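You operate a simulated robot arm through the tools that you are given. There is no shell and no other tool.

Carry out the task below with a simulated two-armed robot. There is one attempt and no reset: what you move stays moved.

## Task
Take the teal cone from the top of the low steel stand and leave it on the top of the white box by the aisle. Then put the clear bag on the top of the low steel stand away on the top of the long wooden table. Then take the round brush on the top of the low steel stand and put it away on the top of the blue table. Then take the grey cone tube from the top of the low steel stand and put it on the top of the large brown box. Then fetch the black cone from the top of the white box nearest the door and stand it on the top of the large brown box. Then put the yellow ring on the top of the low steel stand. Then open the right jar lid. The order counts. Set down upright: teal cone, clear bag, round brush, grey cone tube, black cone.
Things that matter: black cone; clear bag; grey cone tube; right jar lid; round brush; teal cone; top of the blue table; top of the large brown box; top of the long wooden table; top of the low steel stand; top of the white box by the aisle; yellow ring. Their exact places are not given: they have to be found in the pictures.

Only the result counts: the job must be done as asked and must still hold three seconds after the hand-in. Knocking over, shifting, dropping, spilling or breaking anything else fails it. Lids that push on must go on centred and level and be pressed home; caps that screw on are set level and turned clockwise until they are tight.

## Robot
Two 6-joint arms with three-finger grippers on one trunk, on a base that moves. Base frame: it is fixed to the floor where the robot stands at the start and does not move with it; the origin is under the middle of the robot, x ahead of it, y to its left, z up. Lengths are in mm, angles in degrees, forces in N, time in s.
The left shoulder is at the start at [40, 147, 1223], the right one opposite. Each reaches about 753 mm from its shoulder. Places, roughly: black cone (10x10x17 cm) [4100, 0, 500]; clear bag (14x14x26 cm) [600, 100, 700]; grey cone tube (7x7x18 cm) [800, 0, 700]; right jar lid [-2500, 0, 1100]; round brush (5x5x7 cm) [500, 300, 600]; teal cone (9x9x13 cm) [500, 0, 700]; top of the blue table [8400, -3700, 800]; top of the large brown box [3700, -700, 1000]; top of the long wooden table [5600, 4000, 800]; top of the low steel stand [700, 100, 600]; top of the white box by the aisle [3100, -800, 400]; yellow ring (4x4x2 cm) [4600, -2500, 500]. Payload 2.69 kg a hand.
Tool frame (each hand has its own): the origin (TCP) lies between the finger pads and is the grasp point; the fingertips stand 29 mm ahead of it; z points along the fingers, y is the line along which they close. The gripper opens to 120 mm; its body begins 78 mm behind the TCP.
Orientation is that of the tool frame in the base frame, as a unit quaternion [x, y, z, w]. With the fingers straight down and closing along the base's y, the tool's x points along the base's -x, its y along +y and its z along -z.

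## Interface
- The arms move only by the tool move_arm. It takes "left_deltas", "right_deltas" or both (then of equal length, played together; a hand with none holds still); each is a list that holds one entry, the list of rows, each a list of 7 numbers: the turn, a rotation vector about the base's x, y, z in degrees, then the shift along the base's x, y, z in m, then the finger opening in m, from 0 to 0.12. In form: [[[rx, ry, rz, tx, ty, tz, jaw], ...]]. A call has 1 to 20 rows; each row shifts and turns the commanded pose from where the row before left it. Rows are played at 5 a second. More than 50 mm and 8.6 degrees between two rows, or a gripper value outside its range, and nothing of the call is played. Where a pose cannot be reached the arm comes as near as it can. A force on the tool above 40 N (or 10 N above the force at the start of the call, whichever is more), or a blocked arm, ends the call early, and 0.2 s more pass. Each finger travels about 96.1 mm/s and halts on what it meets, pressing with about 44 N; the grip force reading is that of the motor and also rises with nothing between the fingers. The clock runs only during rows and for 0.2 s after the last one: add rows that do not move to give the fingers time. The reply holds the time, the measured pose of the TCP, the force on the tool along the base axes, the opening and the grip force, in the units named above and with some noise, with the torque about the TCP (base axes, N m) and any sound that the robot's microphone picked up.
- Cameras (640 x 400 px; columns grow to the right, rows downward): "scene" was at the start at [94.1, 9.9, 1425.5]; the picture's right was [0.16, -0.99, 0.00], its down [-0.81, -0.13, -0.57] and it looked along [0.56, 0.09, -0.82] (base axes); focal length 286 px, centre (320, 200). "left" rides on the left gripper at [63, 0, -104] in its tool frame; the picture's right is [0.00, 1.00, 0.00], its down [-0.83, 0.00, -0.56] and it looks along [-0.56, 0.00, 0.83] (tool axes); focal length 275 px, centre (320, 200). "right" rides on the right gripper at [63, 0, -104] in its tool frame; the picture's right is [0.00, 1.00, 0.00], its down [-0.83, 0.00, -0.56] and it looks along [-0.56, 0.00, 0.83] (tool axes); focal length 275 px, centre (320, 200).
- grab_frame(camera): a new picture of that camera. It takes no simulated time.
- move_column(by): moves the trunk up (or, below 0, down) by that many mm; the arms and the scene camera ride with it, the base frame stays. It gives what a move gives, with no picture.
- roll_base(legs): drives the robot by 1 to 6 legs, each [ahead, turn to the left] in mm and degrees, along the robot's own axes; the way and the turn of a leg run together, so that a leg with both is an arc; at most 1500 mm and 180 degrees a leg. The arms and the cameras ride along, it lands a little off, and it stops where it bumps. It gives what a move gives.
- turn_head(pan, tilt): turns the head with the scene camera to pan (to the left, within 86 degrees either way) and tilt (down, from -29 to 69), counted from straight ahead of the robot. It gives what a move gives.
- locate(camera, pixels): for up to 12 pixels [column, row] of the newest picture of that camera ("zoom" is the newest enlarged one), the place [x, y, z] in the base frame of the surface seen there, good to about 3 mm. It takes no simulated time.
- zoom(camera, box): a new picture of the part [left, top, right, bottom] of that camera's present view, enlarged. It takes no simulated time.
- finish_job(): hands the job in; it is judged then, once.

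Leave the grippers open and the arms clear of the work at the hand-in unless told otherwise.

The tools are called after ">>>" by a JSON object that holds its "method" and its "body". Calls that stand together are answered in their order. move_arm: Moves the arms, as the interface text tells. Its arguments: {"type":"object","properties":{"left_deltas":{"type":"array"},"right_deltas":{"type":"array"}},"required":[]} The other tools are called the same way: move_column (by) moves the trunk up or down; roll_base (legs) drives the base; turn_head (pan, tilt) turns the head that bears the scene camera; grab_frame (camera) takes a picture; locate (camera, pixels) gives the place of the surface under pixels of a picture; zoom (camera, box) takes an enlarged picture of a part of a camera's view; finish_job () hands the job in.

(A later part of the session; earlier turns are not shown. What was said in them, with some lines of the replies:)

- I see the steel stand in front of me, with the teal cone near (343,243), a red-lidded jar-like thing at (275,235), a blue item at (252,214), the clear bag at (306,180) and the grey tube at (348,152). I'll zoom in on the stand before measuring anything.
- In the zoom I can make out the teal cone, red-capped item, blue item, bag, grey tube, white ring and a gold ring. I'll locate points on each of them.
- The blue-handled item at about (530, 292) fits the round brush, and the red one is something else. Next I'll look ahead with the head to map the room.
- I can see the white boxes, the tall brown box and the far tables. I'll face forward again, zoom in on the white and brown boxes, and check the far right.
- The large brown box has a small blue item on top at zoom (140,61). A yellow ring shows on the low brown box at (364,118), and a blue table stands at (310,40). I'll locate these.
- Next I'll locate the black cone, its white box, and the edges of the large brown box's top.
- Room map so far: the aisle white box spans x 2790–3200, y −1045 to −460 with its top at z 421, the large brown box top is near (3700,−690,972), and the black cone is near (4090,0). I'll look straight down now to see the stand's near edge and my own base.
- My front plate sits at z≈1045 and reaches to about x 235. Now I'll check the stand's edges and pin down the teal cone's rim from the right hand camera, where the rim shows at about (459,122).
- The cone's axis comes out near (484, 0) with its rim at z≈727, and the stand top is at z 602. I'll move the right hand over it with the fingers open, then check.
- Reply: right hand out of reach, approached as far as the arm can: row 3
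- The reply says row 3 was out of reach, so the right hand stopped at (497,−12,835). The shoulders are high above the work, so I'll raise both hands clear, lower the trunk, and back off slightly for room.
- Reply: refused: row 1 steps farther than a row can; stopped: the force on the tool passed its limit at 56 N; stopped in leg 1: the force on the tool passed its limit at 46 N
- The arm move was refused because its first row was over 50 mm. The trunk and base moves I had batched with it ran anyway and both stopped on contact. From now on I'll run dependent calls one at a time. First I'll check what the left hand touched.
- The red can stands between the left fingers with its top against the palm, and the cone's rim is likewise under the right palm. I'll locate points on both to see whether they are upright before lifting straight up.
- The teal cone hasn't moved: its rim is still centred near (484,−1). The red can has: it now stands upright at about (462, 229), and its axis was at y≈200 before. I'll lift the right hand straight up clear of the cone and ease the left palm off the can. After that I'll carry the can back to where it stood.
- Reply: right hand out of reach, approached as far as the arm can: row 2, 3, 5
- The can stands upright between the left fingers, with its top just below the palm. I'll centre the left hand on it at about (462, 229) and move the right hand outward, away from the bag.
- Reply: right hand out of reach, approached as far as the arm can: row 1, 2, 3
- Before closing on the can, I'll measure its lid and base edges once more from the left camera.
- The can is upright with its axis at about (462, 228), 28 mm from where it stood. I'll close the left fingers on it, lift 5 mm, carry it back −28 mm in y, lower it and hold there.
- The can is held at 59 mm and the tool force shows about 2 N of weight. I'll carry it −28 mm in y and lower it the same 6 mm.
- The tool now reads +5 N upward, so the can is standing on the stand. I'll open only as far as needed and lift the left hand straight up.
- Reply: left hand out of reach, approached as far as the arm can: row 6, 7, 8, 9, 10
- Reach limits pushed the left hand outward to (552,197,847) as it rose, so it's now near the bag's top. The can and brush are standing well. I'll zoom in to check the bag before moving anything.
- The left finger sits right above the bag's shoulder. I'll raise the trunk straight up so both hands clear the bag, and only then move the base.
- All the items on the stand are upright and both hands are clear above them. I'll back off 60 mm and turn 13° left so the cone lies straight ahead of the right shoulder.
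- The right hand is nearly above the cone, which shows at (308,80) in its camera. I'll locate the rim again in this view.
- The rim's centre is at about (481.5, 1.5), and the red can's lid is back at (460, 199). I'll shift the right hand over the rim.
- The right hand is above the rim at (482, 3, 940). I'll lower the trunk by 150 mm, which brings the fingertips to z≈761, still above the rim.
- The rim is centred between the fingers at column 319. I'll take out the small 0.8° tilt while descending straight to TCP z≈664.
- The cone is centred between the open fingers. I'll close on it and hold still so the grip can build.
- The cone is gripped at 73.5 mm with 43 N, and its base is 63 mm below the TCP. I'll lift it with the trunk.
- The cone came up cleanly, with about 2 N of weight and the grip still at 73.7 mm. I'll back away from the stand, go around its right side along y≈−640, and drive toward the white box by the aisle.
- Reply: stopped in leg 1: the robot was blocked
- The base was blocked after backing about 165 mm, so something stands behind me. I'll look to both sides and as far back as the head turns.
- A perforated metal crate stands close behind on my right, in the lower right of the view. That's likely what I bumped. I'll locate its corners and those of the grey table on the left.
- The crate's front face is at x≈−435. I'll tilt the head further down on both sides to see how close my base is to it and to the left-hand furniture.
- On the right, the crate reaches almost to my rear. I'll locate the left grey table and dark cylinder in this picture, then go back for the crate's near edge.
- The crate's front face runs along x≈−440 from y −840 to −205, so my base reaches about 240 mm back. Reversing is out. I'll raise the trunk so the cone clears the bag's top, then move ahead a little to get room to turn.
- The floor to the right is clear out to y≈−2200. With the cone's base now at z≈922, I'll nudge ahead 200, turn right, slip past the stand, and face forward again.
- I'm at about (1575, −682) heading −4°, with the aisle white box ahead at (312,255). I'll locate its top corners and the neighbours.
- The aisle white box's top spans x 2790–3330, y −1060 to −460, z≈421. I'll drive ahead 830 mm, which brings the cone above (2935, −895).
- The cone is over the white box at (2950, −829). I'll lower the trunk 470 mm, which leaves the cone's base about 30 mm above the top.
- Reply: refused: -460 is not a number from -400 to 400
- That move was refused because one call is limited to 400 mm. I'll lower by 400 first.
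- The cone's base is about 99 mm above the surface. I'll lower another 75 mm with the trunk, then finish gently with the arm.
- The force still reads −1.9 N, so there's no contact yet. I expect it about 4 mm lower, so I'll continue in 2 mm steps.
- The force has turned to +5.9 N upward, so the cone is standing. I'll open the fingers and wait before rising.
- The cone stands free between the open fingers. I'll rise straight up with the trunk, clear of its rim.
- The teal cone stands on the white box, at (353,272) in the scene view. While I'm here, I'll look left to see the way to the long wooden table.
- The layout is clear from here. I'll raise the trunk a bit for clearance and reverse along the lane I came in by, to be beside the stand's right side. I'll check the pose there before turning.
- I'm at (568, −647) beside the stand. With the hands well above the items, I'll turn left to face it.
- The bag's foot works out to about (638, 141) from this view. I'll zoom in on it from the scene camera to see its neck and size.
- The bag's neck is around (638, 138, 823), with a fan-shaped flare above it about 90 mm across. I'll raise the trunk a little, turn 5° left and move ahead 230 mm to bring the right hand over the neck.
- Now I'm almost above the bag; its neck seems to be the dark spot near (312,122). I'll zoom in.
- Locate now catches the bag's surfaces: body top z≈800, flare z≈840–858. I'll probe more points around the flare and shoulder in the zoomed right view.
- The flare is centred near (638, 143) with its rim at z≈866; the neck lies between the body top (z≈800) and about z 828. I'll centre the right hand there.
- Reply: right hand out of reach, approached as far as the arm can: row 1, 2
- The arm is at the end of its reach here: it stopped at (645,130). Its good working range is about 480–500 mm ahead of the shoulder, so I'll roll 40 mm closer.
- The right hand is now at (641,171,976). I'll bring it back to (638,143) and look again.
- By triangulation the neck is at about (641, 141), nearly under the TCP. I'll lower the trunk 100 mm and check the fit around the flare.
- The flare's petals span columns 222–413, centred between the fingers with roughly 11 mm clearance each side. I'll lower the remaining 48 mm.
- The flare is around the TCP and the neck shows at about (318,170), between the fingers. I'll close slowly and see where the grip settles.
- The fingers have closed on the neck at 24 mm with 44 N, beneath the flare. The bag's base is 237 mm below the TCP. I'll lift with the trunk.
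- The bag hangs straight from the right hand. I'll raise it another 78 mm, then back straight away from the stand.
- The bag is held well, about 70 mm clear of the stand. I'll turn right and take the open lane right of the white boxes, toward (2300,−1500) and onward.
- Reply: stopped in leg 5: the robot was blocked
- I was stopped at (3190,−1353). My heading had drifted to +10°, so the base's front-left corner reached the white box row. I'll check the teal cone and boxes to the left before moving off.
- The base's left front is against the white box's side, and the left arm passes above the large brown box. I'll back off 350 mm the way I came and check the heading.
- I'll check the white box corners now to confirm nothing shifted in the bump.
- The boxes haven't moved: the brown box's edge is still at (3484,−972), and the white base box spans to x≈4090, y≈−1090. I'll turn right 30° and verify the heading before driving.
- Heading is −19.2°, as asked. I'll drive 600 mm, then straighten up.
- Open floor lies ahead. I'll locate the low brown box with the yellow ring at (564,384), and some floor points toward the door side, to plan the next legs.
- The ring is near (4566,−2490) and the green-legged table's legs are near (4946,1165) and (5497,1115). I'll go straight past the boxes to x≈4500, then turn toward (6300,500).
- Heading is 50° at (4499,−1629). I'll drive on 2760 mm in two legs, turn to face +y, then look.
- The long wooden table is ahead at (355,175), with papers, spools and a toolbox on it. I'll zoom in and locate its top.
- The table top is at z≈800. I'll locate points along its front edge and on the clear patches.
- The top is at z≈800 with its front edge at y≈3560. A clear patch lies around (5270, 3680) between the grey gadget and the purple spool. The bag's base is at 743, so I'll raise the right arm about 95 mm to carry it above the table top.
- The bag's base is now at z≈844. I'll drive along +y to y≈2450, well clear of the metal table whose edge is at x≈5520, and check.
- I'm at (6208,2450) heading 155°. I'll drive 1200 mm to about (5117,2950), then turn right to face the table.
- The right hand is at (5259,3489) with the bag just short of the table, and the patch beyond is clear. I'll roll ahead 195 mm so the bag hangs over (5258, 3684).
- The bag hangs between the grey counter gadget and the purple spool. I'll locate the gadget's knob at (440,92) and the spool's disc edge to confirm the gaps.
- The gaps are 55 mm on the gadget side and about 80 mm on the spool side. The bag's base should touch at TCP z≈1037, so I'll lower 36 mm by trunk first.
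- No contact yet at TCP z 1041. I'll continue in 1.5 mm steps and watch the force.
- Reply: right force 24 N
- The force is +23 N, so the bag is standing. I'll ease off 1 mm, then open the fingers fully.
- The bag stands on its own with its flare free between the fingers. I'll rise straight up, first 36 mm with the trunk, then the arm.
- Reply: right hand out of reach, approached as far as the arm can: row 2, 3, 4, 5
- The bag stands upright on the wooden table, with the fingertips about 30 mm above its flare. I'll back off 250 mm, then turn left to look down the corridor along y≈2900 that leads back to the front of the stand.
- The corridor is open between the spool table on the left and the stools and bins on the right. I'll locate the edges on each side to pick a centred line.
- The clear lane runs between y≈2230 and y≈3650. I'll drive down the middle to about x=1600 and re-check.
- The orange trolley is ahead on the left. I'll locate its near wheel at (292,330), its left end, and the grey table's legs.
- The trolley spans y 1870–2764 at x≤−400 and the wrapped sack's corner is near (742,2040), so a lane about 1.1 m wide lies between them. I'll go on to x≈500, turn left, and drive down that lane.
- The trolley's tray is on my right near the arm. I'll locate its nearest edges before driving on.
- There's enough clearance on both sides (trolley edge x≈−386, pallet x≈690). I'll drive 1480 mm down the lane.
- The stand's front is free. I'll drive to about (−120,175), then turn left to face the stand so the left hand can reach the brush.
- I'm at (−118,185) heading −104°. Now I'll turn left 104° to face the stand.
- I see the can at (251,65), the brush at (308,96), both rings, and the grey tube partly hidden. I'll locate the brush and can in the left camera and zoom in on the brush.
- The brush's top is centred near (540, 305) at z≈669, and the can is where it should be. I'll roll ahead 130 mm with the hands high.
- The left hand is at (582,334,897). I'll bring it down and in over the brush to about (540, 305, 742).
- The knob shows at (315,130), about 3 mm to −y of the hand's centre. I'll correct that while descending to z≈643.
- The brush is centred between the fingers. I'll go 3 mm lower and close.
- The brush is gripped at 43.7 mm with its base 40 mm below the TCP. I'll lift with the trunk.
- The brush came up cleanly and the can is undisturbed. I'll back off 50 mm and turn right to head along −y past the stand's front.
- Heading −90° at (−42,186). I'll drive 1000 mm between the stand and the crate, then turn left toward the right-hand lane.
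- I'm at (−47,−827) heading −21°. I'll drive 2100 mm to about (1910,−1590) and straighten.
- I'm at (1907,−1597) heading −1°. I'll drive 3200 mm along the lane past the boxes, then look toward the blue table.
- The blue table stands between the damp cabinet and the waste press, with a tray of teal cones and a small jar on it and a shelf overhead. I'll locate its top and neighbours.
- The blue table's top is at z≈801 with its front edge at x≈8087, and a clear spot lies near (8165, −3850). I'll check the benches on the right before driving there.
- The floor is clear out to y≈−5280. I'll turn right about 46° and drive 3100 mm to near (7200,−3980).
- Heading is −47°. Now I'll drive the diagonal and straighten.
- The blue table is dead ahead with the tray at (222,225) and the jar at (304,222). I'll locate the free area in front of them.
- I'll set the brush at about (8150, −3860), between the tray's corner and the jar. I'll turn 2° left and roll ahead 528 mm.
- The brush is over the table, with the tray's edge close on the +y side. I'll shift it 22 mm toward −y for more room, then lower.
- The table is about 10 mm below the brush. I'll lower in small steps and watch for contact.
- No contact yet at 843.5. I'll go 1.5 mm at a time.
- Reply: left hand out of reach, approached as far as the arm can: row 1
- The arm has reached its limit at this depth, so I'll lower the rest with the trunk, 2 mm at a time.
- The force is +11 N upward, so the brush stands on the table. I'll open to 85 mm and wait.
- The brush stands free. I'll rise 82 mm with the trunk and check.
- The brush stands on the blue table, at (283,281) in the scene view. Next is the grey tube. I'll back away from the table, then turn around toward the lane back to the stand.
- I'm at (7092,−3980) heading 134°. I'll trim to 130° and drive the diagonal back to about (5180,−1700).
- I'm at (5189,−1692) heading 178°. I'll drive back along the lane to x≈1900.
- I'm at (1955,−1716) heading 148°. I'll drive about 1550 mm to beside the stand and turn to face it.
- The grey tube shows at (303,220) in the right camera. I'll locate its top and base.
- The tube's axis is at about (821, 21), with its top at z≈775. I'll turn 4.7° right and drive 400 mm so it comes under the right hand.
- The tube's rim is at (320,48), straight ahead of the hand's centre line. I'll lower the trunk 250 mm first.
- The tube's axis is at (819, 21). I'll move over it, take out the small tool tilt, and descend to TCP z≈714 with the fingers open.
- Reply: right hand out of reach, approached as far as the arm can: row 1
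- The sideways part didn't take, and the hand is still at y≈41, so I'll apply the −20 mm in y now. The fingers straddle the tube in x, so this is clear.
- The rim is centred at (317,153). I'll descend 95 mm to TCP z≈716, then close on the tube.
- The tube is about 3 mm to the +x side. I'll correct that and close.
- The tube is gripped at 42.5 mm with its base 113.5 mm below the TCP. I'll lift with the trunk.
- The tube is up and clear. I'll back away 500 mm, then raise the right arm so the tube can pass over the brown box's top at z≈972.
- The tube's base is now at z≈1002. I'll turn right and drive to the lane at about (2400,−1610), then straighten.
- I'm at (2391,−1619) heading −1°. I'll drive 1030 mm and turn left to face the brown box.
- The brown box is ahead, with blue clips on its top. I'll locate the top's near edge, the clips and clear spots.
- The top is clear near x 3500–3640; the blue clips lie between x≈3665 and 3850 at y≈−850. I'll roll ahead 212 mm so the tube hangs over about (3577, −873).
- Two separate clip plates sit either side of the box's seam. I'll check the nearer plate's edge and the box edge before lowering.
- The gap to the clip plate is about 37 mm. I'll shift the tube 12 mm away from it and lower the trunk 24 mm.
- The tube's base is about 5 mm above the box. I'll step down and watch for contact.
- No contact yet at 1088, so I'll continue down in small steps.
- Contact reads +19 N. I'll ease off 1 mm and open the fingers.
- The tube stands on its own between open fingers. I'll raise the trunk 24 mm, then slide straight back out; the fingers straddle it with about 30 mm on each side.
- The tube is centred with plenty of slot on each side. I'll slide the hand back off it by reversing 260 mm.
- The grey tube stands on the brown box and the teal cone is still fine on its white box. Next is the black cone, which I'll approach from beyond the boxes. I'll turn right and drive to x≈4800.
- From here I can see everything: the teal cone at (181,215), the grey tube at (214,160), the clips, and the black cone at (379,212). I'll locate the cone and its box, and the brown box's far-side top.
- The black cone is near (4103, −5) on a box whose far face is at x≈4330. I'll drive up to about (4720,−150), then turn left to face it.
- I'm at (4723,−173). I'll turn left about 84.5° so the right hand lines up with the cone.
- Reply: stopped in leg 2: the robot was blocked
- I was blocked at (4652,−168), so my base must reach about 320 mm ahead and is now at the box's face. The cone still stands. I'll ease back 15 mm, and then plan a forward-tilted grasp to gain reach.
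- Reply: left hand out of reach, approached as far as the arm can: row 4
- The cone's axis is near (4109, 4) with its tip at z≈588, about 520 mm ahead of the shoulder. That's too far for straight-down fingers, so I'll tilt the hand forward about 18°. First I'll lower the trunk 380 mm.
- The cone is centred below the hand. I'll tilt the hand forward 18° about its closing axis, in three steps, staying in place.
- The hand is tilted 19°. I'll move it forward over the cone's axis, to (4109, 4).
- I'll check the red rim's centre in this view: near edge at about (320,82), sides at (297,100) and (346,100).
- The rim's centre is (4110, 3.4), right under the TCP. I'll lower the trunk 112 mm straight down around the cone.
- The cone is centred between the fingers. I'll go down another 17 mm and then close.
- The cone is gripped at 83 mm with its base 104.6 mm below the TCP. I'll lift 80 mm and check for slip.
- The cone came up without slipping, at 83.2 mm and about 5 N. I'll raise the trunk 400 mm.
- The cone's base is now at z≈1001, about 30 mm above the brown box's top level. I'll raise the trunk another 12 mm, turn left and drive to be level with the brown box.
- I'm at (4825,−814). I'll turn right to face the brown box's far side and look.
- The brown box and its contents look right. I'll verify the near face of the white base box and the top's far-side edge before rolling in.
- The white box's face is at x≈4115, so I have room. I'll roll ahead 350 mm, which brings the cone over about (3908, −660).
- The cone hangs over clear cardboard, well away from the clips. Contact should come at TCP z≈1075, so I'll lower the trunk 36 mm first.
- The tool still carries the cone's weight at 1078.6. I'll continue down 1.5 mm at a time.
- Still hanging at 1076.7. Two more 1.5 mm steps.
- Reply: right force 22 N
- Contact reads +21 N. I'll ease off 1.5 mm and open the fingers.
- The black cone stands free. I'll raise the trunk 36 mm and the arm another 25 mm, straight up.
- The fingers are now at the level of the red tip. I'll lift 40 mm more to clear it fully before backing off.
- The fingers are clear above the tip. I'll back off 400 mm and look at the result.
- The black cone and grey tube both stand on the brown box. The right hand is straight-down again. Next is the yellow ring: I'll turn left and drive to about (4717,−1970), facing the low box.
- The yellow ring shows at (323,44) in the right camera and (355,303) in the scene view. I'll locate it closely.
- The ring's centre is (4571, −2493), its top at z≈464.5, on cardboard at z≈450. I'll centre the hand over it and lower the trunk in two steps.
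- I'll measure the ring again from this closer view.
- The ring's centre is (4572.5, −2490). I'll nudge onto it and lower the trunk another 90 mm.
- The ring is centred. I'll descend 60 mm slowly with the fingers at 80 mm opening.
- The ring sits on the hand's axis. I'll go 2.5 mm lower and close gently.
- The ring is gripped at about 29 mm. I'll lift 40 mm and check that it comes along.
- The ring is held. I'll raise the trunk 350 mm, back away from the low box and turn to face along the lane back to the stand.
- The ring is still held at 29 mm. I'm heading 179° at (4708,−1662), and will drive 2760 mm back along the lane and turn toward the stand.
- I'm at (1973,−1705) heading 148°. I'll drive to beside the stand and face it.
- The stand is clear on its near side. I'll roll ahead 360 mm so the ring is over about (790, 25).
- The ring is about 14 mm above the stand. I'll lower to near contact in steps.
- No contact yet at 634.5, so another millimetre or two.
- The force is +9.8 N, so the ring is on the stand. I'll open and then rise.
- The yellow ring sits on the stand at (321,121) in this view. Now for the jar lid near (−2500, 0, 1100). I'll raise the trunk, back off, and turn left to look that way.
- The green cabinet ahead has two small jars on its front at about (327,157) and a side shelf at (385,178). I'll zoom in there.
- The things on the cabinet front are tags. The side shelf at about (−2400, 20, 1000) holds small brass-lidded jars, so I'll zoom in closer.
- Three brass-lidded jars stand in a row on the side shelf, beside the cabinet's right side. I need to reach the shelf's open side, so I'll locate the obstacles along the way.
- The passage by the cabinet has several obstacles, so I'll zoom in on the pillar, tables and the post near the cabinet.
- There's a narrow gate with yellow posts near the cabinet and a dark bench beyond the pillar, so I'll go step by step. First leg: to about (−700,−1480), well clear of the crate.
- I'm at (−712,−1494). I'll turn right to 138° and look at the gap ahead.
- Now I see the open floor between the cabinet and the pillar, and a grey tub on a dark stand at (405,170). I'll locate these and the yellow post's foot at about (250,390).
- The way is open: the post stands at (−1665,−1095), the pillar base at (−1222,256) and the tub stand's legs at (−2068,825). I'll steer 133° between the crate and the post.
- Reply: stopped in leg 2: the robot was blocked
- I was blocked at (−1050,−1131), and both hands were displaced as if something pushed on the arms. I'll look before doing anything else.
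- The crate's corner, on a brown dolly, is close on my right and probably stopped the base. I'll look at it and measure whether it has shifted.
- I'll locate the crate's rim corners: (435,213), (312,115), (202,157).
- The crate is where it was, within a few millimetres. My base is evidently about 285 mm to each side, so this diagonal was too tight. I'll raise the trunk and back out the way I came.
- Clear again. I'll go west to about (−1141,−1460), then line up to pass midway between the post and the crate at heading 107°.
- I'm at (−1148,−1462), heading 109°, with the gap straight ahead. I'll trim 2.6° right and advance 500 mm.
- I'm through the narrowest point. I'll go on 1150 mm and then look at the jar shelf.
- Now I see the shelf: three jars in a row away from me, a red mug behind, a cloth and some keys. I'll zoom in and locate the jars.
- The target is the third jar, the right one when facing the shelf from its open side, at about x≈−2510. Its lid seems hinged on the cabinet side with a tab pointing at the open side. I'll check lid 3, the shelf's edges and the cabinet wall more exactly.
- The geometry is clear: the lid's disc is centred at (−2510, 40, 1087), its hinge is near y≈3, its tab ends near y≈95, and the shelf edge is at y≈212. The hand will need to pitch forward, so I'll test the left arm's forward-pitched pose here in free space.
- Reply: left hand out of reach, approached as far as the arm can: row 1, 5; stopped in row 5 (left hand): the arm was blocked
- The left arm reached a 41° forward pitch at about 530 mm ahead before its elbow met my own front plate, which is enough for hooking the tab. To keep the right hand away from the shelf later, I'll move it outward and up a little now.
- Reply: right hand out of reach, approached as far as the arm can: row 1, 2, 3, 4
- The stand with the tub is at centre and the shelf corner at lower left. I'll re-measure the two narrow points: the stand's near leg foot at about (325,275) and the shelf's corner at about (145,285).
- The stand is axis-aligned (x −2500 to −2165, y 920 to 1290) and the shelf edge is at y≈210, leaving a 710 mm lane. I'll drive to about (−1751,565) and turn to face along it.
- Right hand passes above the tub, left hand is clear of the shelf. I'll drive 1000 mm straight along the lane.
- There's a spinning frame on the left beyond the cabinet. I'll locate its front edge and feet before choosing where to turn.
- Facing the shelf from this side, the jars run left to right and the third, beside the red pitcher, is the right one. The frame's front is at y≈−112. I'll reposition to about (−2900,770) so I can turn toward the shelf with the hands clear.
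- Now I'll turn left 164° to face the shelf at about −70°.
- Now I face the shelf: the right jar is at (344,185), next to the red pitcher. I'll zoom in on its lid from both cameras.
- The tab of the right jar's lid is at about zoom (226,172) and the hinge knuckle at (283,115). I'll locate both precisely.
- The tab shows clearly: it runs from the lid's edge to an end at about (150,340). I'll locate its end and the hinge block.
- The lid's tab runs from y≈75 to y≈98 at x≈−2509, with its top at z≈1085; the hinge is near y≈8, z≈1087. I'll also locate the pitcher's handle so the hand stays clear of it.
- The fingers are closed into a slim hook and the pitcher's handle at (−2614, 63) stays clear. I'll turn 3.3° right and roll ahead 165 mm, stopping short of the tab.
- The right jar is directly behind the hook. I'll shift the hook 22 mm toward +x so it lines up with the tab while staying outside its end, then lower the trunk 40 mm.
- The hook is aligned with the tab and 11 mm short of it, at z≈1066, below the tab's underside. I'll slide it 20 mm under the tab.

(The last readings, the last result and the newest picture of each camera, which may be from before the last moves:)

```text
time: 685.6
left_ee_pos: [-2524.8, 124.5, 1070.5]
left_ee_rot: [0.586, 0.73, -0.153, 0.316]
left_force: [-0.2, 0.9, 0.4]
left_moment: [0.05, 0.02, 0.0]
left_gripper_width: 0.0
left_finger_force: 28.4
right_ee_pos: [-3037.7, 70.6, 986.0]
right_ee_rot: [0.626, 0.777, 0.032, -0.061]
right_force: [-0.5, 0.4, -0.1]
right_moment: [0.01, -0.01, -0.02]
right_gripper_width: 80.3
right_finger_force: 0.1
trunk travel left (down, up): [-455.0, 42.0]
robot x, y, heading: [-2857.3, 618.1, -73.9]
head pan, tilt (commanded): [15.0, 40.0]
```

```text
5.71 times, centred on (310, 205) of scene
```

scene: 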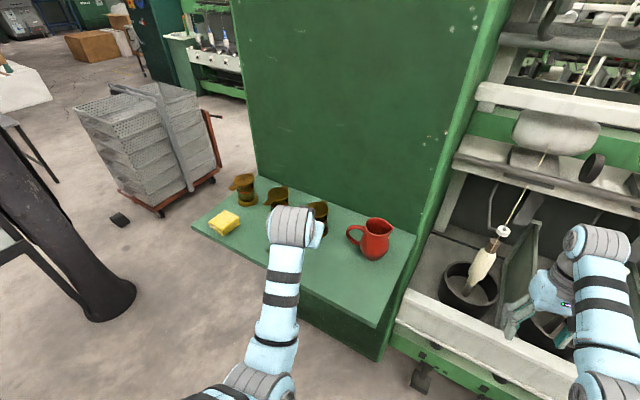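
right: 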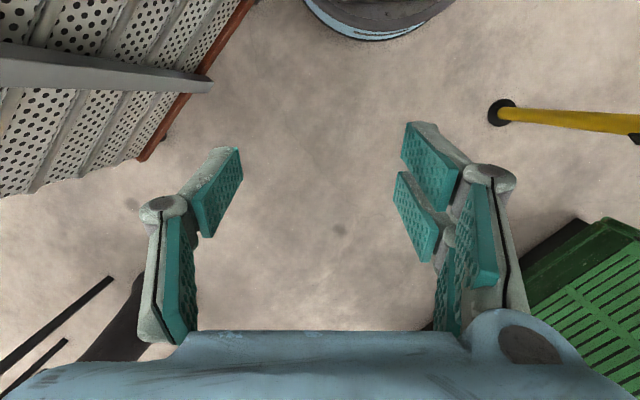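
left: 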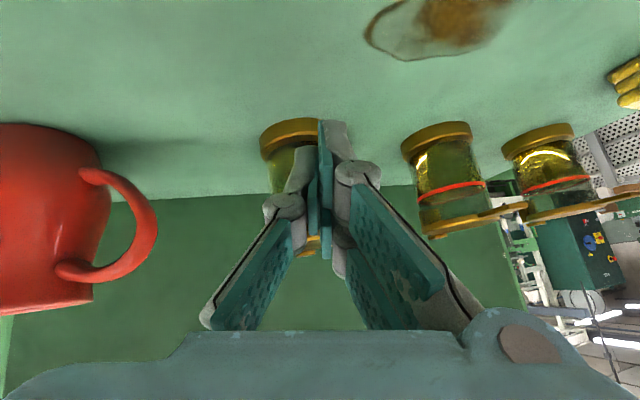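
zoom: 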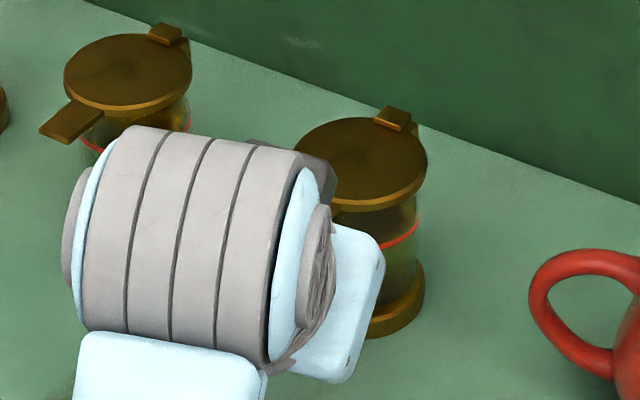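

There's no contact force yet and the hook is under the tab. I'll lift gently with the trunk, 15 mm first.

>>> {"method": "move_column", "body": {"by": 15}}

>>> {"method": "zoom", "body": {"camera": "scene", "box": [260, 170, 360, 240]}}

>>> {"method": "grab_frame", "body": {"camera": "left"}}

```text
time: 686.2
left_ee_pos: [-2526.6, 126.0, 1084.7]
left_ee_rot: [0.586, 0.73, -0.152, 0.316]
left_force: [0.1, 0.0, -0.5]
left_moment: [-0.03, -0.01, 0.05]
left_gripper_width: 0.0
left_finger_force: 28.5
right_ee_pos: [-3037.2, 73.1, 1002.5]
right_ee_rot: [0.625, 0.777, 0.034, -0.061]
right_force: [-0.4, -0.9, -0.7]
right_moment: [-0.05, 0.01, -0.01]
right_gripper_width: 80.0
right_finger_force: 0.1
trunk travel left (down, up): [-470.0, 27.0]
robot x, y, heading: [-2860.4, 616.8, -73.9]
head pan, tilt (commanded): [15.0, 40.0]
```

```text
5.71 times, centred on (310, 205) of scene
```

zoom: 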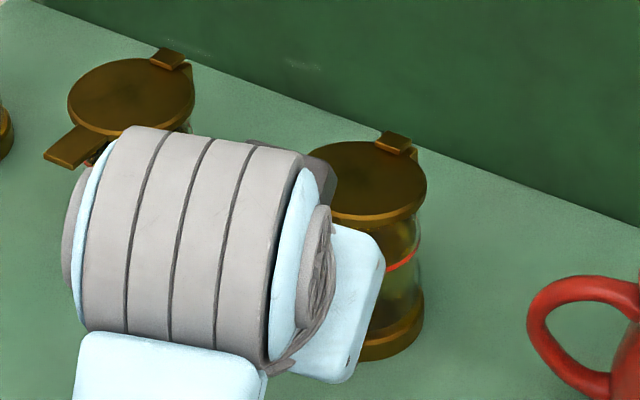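

```text
taken
```

left: 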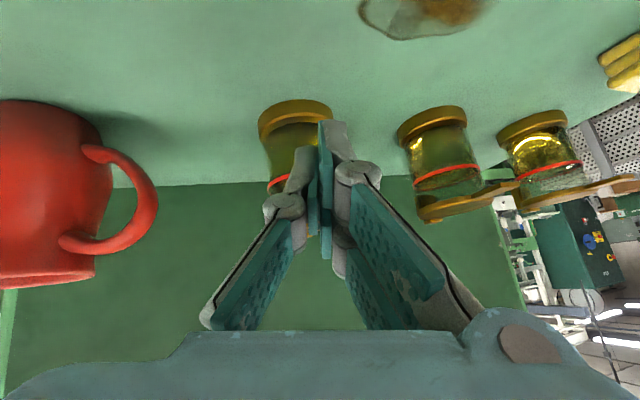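

The lid hasn't visibly moved. I'll raise another 12 mm and check the force and the lid.

>>> {"method": "move_column", "body": {"by": 12}}

>>> {"method": "zoom", "body": {"camera": "scene", "box": [260, 170, 360, 240]}}

>>> {"method": "locate", "body": {"camera": "zoom", "pixels": [[365, 200], [400, 190], [345, 200], [395, 155], [410, 215], [350, 215]]}}

```text
time: 686.8
left_ee_pos: [-2526.2, 126.0, 1096.5]
left_ee_rot: [0.586, 0.73, -0.152, 0.317]
left_force: [0.0, -0.1, 0.3]
left_moment: [0.01, -0.02, -0.03]
left_gripper_width: 0.0
left_finger_force: 28.4
right_ee_pos: [-3037.0, 71.7, 1012.3]
right_ee_rot: [0.626, 0.777, 0.033, -0.061]
right_force: [-0.6, 0.3, 0.2]
right_moment: [0.0, -0.01, -0.02]
right_gripper_width: 80.0
right_finger_force: 0.0
trunk travel left (down, up): [-482.0, 15.0]
robot x, y, heading: [-2861.8, 619.7, -73.9]
head pan, tilt (commanded): [15.0, 40.0]
```

```text
5.71 times, centred on (310, 205) of scene
```

zoom: 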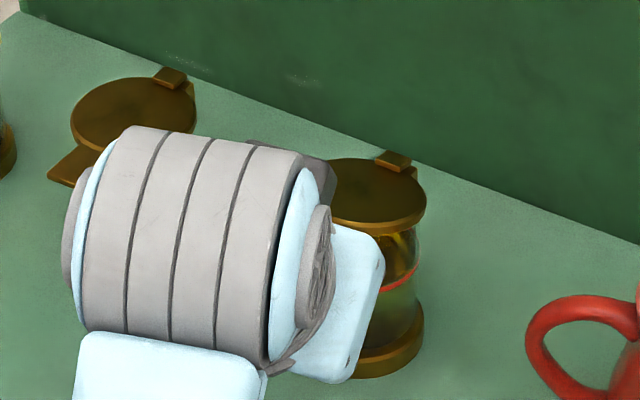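

```text
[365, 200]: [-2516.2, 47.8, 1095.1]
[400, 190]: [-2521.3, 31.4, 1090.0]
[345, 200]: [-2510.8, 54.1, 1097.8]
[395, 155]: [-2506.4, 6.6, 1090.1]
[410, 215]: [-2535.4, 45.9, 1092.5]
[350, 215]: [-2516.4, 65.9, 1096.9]
```

It's working: the lid's outer part has risen about 10 mm (points now at z≈1097), so the lid is about 10° open. I'll follow the lid's arc upward with the arm in small rows.

>>> {"method": "move_arm", "body": {"left_deltas": [[[0, 0, 0, 0, -0.002, 0.01, 0.0], [0, 0, 0, 0, -0.003, 0.01, 0.0], [0, 0, 0, 0, -0.005, 0.009, 0.0], [0, 0, 0, 0, -0.005, 0.009, 0.0], [0, 0, 0, 0, 0, 0, 0.0]]]}}

>>> {"method": "zoom", "body": {"camera": "scene", "box": [260, 150, 380, 240]}}

>>> {"method": "grab_frame", "body": {"camera": "left"}}

```text
time: 688.0
left_ee_pos: [-2524.7, 109.9, 1133.4]
left_ee_rot: [0.586, 0.73, -0.153, 0.317]
left_force: [-0.9, 0.4, -0.5]
left_moment: [-0.04, 0.02, 0.02]
left_gripper_width: 0.0
left_finger_force: 28.7
right_ee_pos: [-3037.9, 72.8, 1013.0]
right_ee_rot: [0.626, 0.777, 0.034, -0.06]
right_force: [-0.2, -0.1, -0.4]
right_moment: [0.02, -0.02, -0.01]
right_gripper_width: 80.4
right_finger_force: 0.1
trunk travel left (down, up): [-482.0, 15.0]
robot x, y, heading: [-2859.7, 617.1, -74.1]
head pan, tilt (commanded): [15.0, 40.0]
```

```text
4.44 times, centred on (320, 195) of scene
```

zoom: 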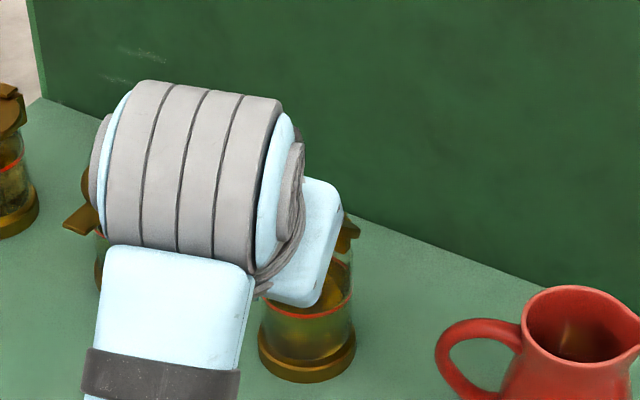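

```text
taken
```

left: 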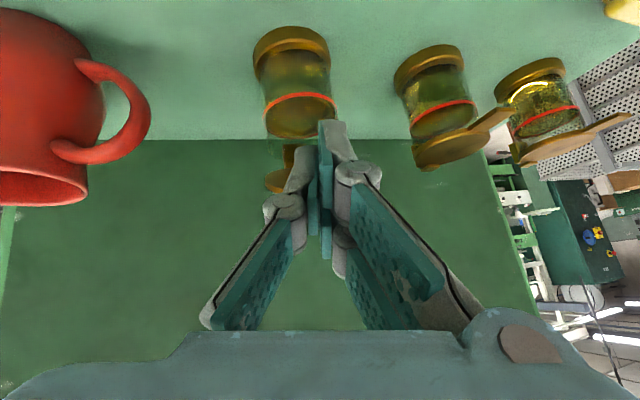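

The jar's mouth is now visible under the raised lid, so the lid is following the hook. I'll continue along the arc.

>>> {"method": "move_arm", "body": {"left_deltas": [[[0, 0, 0, 0, -0.007, 0.008, 0.0], [0, 0, 0, 0, -0.007, 0.0075, 0.0], [0, 0, 0, 0, -0.009, 0.006, 0.0], [0, 0, 0, 0, -0.009, 0.005, 0.0], [0, 0, 0, 0, 0, 0, 0.0]]]}}

>>> {"method": "zoom", "body": {"camera": "scene", "box": [260, 130, 400, 240]}}

>>> {"method": "grab_frame", "body": {"camera": "left"}}

```text
time: 689.2
left_ee_pos: [-2526.4, 78.6, 1160.7]
left_ee_rot: [0.586, 0.73, -0.152, 0.317]
left_force: [0.5, -0.3, -0.5]
left_moment: [-0.05, 0.02, 0.0]
left_gripper_width: 0.2
left_finger_force: 28.6
right_ee_pos: [-3037.7, 71.8, 1013.3]
right_ee_rot: [0.626, 0.777, 0.034, -0.06]
right_force: [-0.5, 0.4, -0.6]
right_moment: [0.0, 0.02, -0.01]
right_gripper_width: 80.0
right_finger_force: 0.1
trunk travel left (down, up): [-482.0, 15.0]
robot x, y, heading: [-2857.6, 614.9, -74.1]
head pan, tilt (commanded): [15.0, 40.0]
```

```text
3.64 times, centred on (330, 185) of scene
```

zoom: 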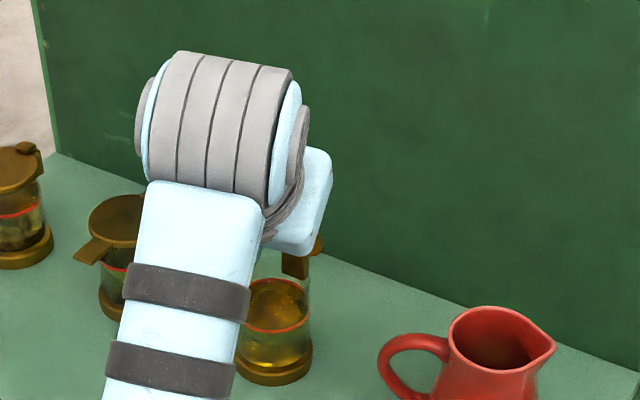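

```text
taken
```

left: 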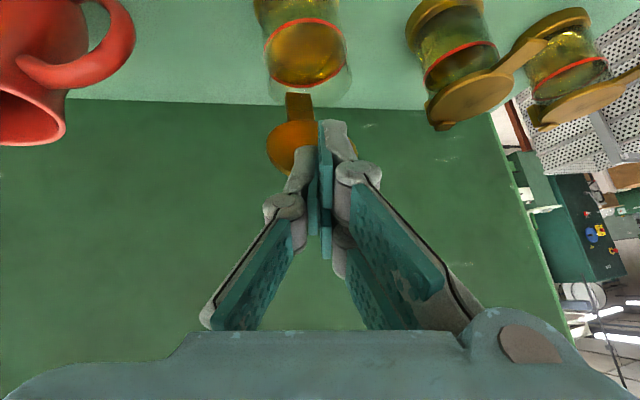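

The lid stands at about 70° now; I can see its underside behind the hook. I'll push on past vertical.

>>> {"method": "move_arm", "body": {"left_deltas": [[[0, 0, 0, 0, -0.01, 0.003, 0.0], [0, 0, 0, 0, -0.01, 0.003, 0.0], [0, 0, 0, 0, -0.01, 0.001, 0.0], [0, 0, 0, 0, -0.01, 0.0, 0.0], [0, 0, 0, 0, 0, 0, 0.0]]]}}

>>> {"method": "zoom", "body": {"camera": "scene", "box": [260, 110, 400, 230]}}

>>> {"method": "grab_frame", "body": {"camera": "left"}}

```text
time: 690.4
left_ee_pos: [-2527.9, 37.1, 1167.3]
left_ee_rot: [0.585, 0.73, -0.152, 0.317]
left_force: [-0.8, 0.4, -1.4]
left_moment: [0.02, 0.01, 0.02]
left_gripper_width: 0.0
left_finger_force: 28.4
right_ee_pos: [-3035.8, 71.9, 1012.8]
right_ee_rot: [0.626, 0.776, 0.033, -0.061]
right_force: [-0.2, -0.1, -0.7]
right_moment: [-0.02, -0.01, 0.02]
right_gripper_width: 79.9
right_finger_force: 0.1
trunk travel left (down, up): [-482.0, 15.0]
robot x, y, heading: [-2858.7, 610.9, -74.0]
head pan, tilt (commanded): [15.0, 40.0]
```

```text
3.33 times, centred on (330, 170) of scene
```

zoom: 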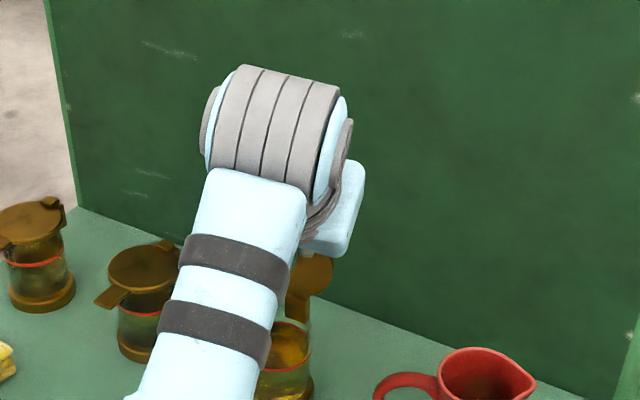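

```text
taken
```

left: 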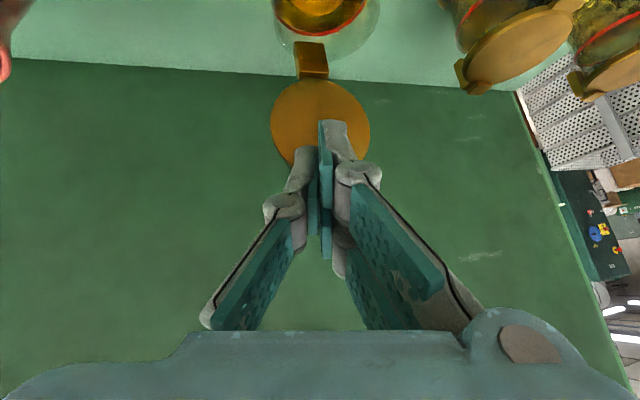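

The lid stands about vertical, with its underside facing me. I'll push another 12 mm, watching for a hinge stop.

>>> {"method": "move_arm", "body": {"left_deltas": [[[0, 0, 0, 0, -0.006, -0.001, 0.0], [0, 0, 0, 0, -0.006, -0.001, 0.0], [0, 0, 0, 0, 0, 0, 0.0]]]}}

>>> {"method": "grab_frame", "body": {"camera": "left"}}

>>> {"method": "locate", "body": {"camera": "left", "pixels": [[290, 110], [340, 110], [310, 90], [310, 60], [275, 130], [365, 130], [420, 200]]}}

```text
time: 691.2
left_ee_pos: [-2525.5, 26.4, 1165.1]
left_ee_rot: [0.586, 0.73, -0.153, 0.317]
left_force: [-0.3, -0.6, 0.5]
left_moment: [-0.03, 0.01, 0.01]
left_gripper_width: 0.0
left_finger_force: 28.3
right_ee_pos: [-3037.9, 71.2, 1013.0]
right_ee_rot: [0.625, 0.777, 0.032, -0.061]
right_force: [0.4, 0.4, 0.5]
right_moment: [0.0, -0.01, -0.02]
right_gripper_width: 79.8
right_finger_force: 0.1
trunk travel left (down, up): [-482.0, 15.0]
robot x, y, heading: [-2857.0, 614.5, -73.8]
head pan, tilt (commanded): [15.0, 40.0]
```

```text
taken
```

left: 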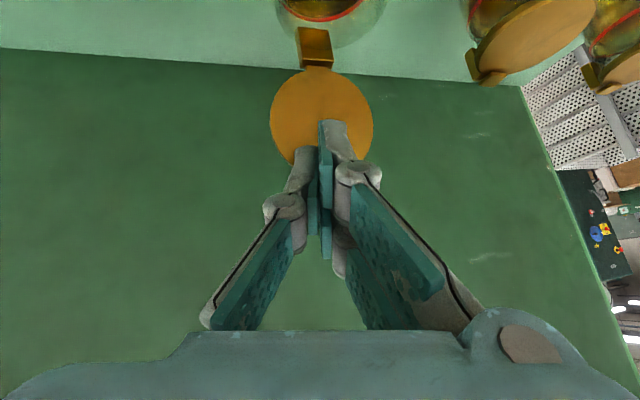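

```text
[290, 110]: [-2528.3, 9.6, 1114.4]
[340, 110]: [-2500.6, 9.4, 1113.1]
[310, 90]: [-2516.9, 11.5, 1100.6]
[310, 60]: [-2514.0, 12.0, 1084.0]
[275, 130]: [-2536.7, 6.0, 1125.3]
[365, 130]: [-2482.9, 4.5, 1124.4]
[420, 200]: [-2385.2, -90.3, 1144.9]
```

The lid leans back to roughly 105°. I'll withdraw the hook 25 mm and see whether the lid stays.

>>> {"method": "move_arm", "body": {"left_deltas": [[[0, 0, 0, 0, 0.008, 0.004, 0.0], [0, 0, 0, 0, 0.009, 0.004, 0.0], [0, 0, 0, 0, 0.009, 0.004, 0.0], [0, 0, 0, 0, 0, 0, 0.0], [0, 0, 0, 0, 0, 0, 0.0]]]}}

>>> {"method": "grab_frame", "body": {"camera": "left"}}

>>> {"method": "locate", "body": {"camera": "left", "pixels": [[290, 90], [335, 90], [310, 75], [310, 55], [280, 115], [360, 115], [310, 105]]}}

```text
time: 692.4
left_ee_pos: [-2525.9, 51.6, 1179.0]
left_ee_rot: [0.586, 0.73, -0.152, 0.316]
left_force: [-0.3, 1.0, -1.0]
left_moment: [-0.01, -0.01, -0.01]
left_gripper_width: 0.2
left_finger_force: 28.7
right_ee_pos: [-3038.1, 71.5, 1013.5]
right_ee_rot: [0.626, 0.777, 0.032, -0.061]
right_force: [-0.6, 0.1, 0.4]
right_moment: [-0.02, 0.02, 0.0]
right_gripper_width: 80.0
right_finger_force: 0.1
trunk travel left (down, up): [-482.0, 15.0]
robot x, y, heading: [-2858.8, 616.8, -73.9]
head pan, tilt (commanded): [15.0, 40.0]
```

```text
taken
```

left: 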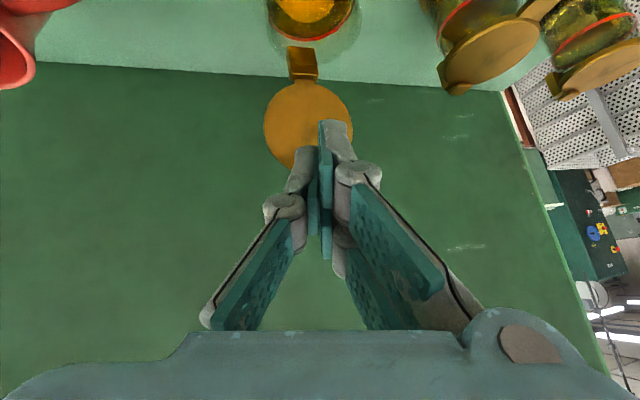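

```text
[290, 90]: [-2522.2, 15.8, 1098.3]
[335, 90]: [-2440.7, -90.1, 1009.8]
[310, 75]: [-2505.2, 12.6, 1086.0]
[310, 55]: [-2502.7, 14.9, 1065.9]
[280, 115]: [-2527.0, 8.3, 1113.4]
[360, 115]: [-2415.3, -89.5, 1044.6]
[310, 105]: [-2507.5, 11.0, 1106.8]
```

The lid stays leaning back on its own. I'll draw the hand farther away and then back the base off.

>>> {"method": "move_arm", "body": {"left_deltas": [[[0, 0, 0, 0, 0.015, 0.003, 0.0], [0, 0, 0, 0, 0.02, 0.0, 0.0], [0, 0, 0, 0, 0.02, 0.0, 0.0], [0, 0, 0, 0, 0, 0, 0.0]]]}}

>>> {"method": "roll_base", "body": {"legs": [[-200, 0]]}}

>>> {"method": "turn_head", "body": {"pan": 20, "tilt": 35}}

>>> {"method": "grab_frame", "body": {"camera": "scene"}}

>>> {"method": "zoom", "body": {"camera": "scene", "box": [260, 120, 440, 260]}}

```text
time: 693.4
left_ee_pos: [-2526.6, 107.3, 1181.1]
left_ee_rot: [0.586, 0.73, -0.152, 0.316]
left_force: [-0.6, -0.3, -0.2]
left_moment: [-0.02, 0.0, -0.04]
left_gripper_width: 0.2
left_finger_force: 27.6
right_ee_pos: [-3038.5, 70.6, 1012.2]
right_ee_rot: [0.626, 0.777, 0.033, -0.06]
right_force: [0.3, 0.0, 0.7]
right_moment: [-0.02, 0.01, 0.02]
right_gripper_width: 80.0
right_finger_force: 0.1
trunk travel left (down, up): [-482.0, 15.0]
robot x, y, heading: [-2860.0, 618.1, -73.8]
head pan, tilt (commanded): [15.0, 40.0]
```

```text
time: 695.0
left_ee_pos: [-2581.0, 295.7, 1178.9]
left_ee_rot: [0.587, 0.73, -0.151, 0.315]
left_force: [0.1, 0.4, -0.3]
left_moment: [0.05, -0.02, 0.02]
left_gripper_width: 0.3
left_finger_force: 28.5
right_ee_pos: [-3091.4, 262.2, 1011.8]
right_ee_rot: [0.626, 0.777, 0.034, -0.063]
right_force: [-0.2, -0.4, -1.2]
right_moment: [0.05, 0.02, 0.01]
right_gripper_width: 79.9
right_finger_force: 0.1
trunk travel left (down, up): [-482.0, 15.0]
robot x, y, heading: [-2913.4, 803.7, -73.8]
head pan, tilt (commanded): [15.0, 40.0]
```

```text
time: 695.7
left_ee_pos: [-2580.8, 300.4, 1180.4]
left_ee_rot: [0.587, 0.73, -0.153, 0.315]
left_force: [-0.2, -0.9, 0.4]
left_moment: [0.0, 0.02, -0.01]
left_gripper_width: 0.0
left_finger_force: 29.0
right_ee_pos: [-3093.4, 263.3, 1012.7]
right_ee_rot: [0.626, 0.777, 0.033, -0.062]
right_force: [-0.1, -0.4, -0.2]
right_moment: [0.01, -0.01, 0.02]
right_gripper_width: 80.2
right_finger_force: 0.0
trunk travel left (down, up): [-482.0, 15.0]
robot x, y, heading: [-2910.9, 811.1, -74.1]
head pan, tilt (commanded): [20.0, 35.0]
```

```text
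taken
```

scene: 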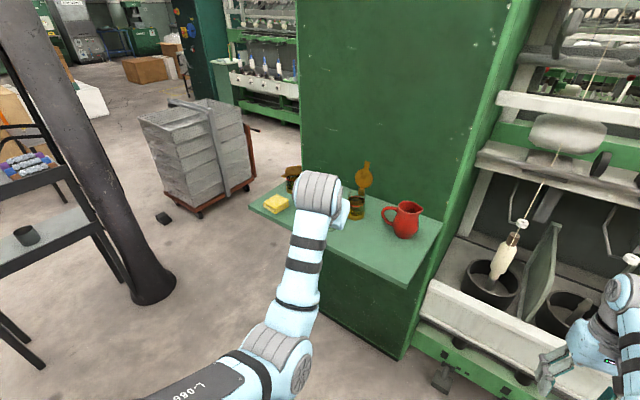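

```text
2.86 times, centred on (350, 190) of scene
```

zoom: 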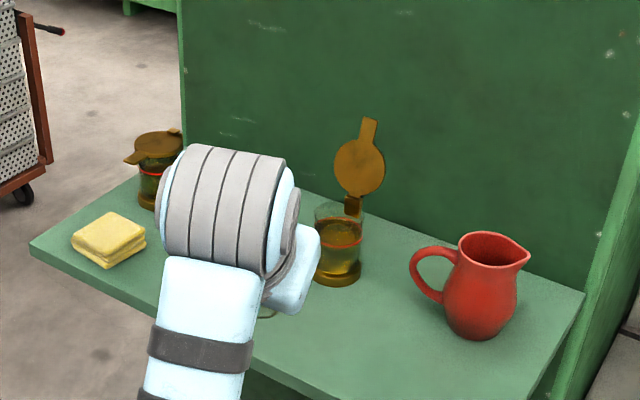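

The right jar's lid is open and stands leaning back by itself. I'll open the left gripper, let some time pass and check again.

>>> {"method": "move_arm", "body": {"left_deltas": [[[0, 0, 0, 0, 0, 0, 0.03], [0, 0, 0, 0, 0, 0, 0.06], [0, 0, 0, 0, 0, 0, 0.1], [0, 0, 0, 0, 0, 0, 0.12], [0, 0, 0, 0, 0, 0, 0.12], [0, 0, 0, 0, 0, 0, 0.12], [0, 0, 0, 0, 0, 0, 0.12], [0, 0, 0, 0, 0, 0, 0.12]]], "right_deltas": [[[0, 0, 0, 0, 0, 0, 0.1], [0, 0, 0, 0, 0, 0, 0.12], [0, 0, 0, 0, 0, 0, 0.12], [0, 0, 0, 0, 0, 0, 0.12], [0, 0, 0, 0, 0, 0, 0.12], [0, 0, 0, 0, 0, 0, 0.12], [0, 0, 0, 0, 0, 0, 0.12], [0, 0, 0, 0, 0, 0, 0.12]]]}}

>>> {"method": "zoom", "body": {"camera": "scene", "box": [260, 120, 440, 260]}}

>>> {"method": "locate", "body": {"camera": "zoom", "pixels": [[368, 125], [360, 155], [360, 180], [353, 205], [340, 235], [340, 278], [485, 245]]}}

```text
time: 697.5
left_ee_pos: [-2581.4, 301.0, 1180.9]
left_ee_rot: [0.587, 0.73, -0.152, 0.316]
left_force: [0.4, -1.0, -0.8]
left_moment: [0.01, 0.0, -0.02]
left_gripper_width: 119.9
left_finger_force: 0.1
right_ee_pos: [-3093.8, 265.0, 1012.2]
right_ee_rot: [0.626, 0.777, 0.033, -0.061]
right_force: [0.5, 0.3, 0.2]
right_moment: [0.02, 0.0, -0.02]
right_gripper_width: 120.0
right_finger_force: 0.1
trunk travel left (down, up): [-482.0, 15.0]
robot x, y, heading: [-2913.2, 810.5, -74.1]
head pan, tilt (commanded): [20.0, 35.0]
```

```text
2.86 times, centred on (350, 190) of scene
```

zoom: 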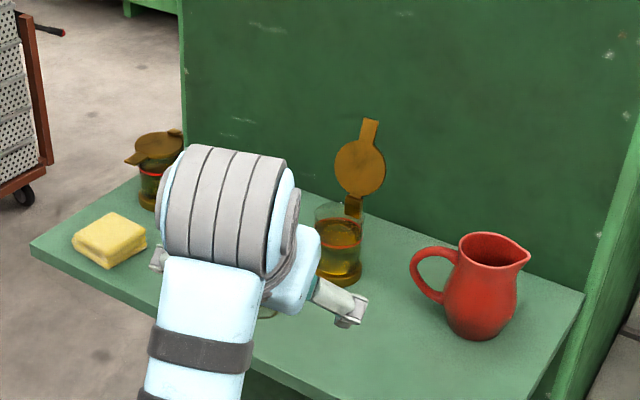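

```text
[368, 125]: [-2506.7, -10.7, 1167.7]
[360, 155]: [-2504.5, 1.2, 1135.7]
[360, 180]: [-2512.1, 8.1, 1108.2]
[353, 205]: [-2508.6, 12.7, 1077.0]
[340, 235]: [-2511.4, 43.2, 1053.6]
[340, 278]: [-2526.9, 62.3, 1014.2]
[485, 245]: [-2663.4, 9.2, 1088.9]
```

The lid holds at about 105° (its tab tip stays at z≈1168 after several seconds), both grippers are open and the arms are clear. The other placements were all standing when last seen, in the asked order: teal cone, bag, brush, tube, black cone, ring. I'm handing the job in.

>>> {"method": "finish_job", "body": {}}

```text
The job is handed in.
```

I did all seven steps in the order you gave and handed the job in. I don't have the verdict. One slip early on could count against it: a nearby red can got moved.

| Item | Where it ended up | When last seen |
|---|---|---|
| Teal cone | Top of the white box by the aisle | Standing upright |
| Clear bag | Top of the long wooden table | Standing upright |
| Round brush | Top of the blue table | Standing upright |
| Grey cone tube | Top of the large brown box | Standing upright |
| Black cone | Top of the large brown box, clear of the blue clips | Standing upright |
| Yellow ring | Top of the low steel stand | Lying flat |
| Right jar lid | Open, leaning back about 105° | Still open several seconds after I let go |

I didn't go back at the end to check the earlier placements, so each result is from when I last saw it.

**What could count against the result:**
- **Red can on the stand:** I lowered the trunk after an arm move had been refused, and the left hand pushed the can about 28 mm. I picked it up and set it back within a few millimetres of where it had been.
- **Bumps while driving:** the base touched the metal crate twice, the white box under the brown box once, and the black cone's white box once. I measured the crate and the white box under the brown box afterwards, and neither had moved by more than a few millimetres. For the black cone's box I only saw that the cone was still standing.

Both grippers were open and the arms clear of the work at hand-in.
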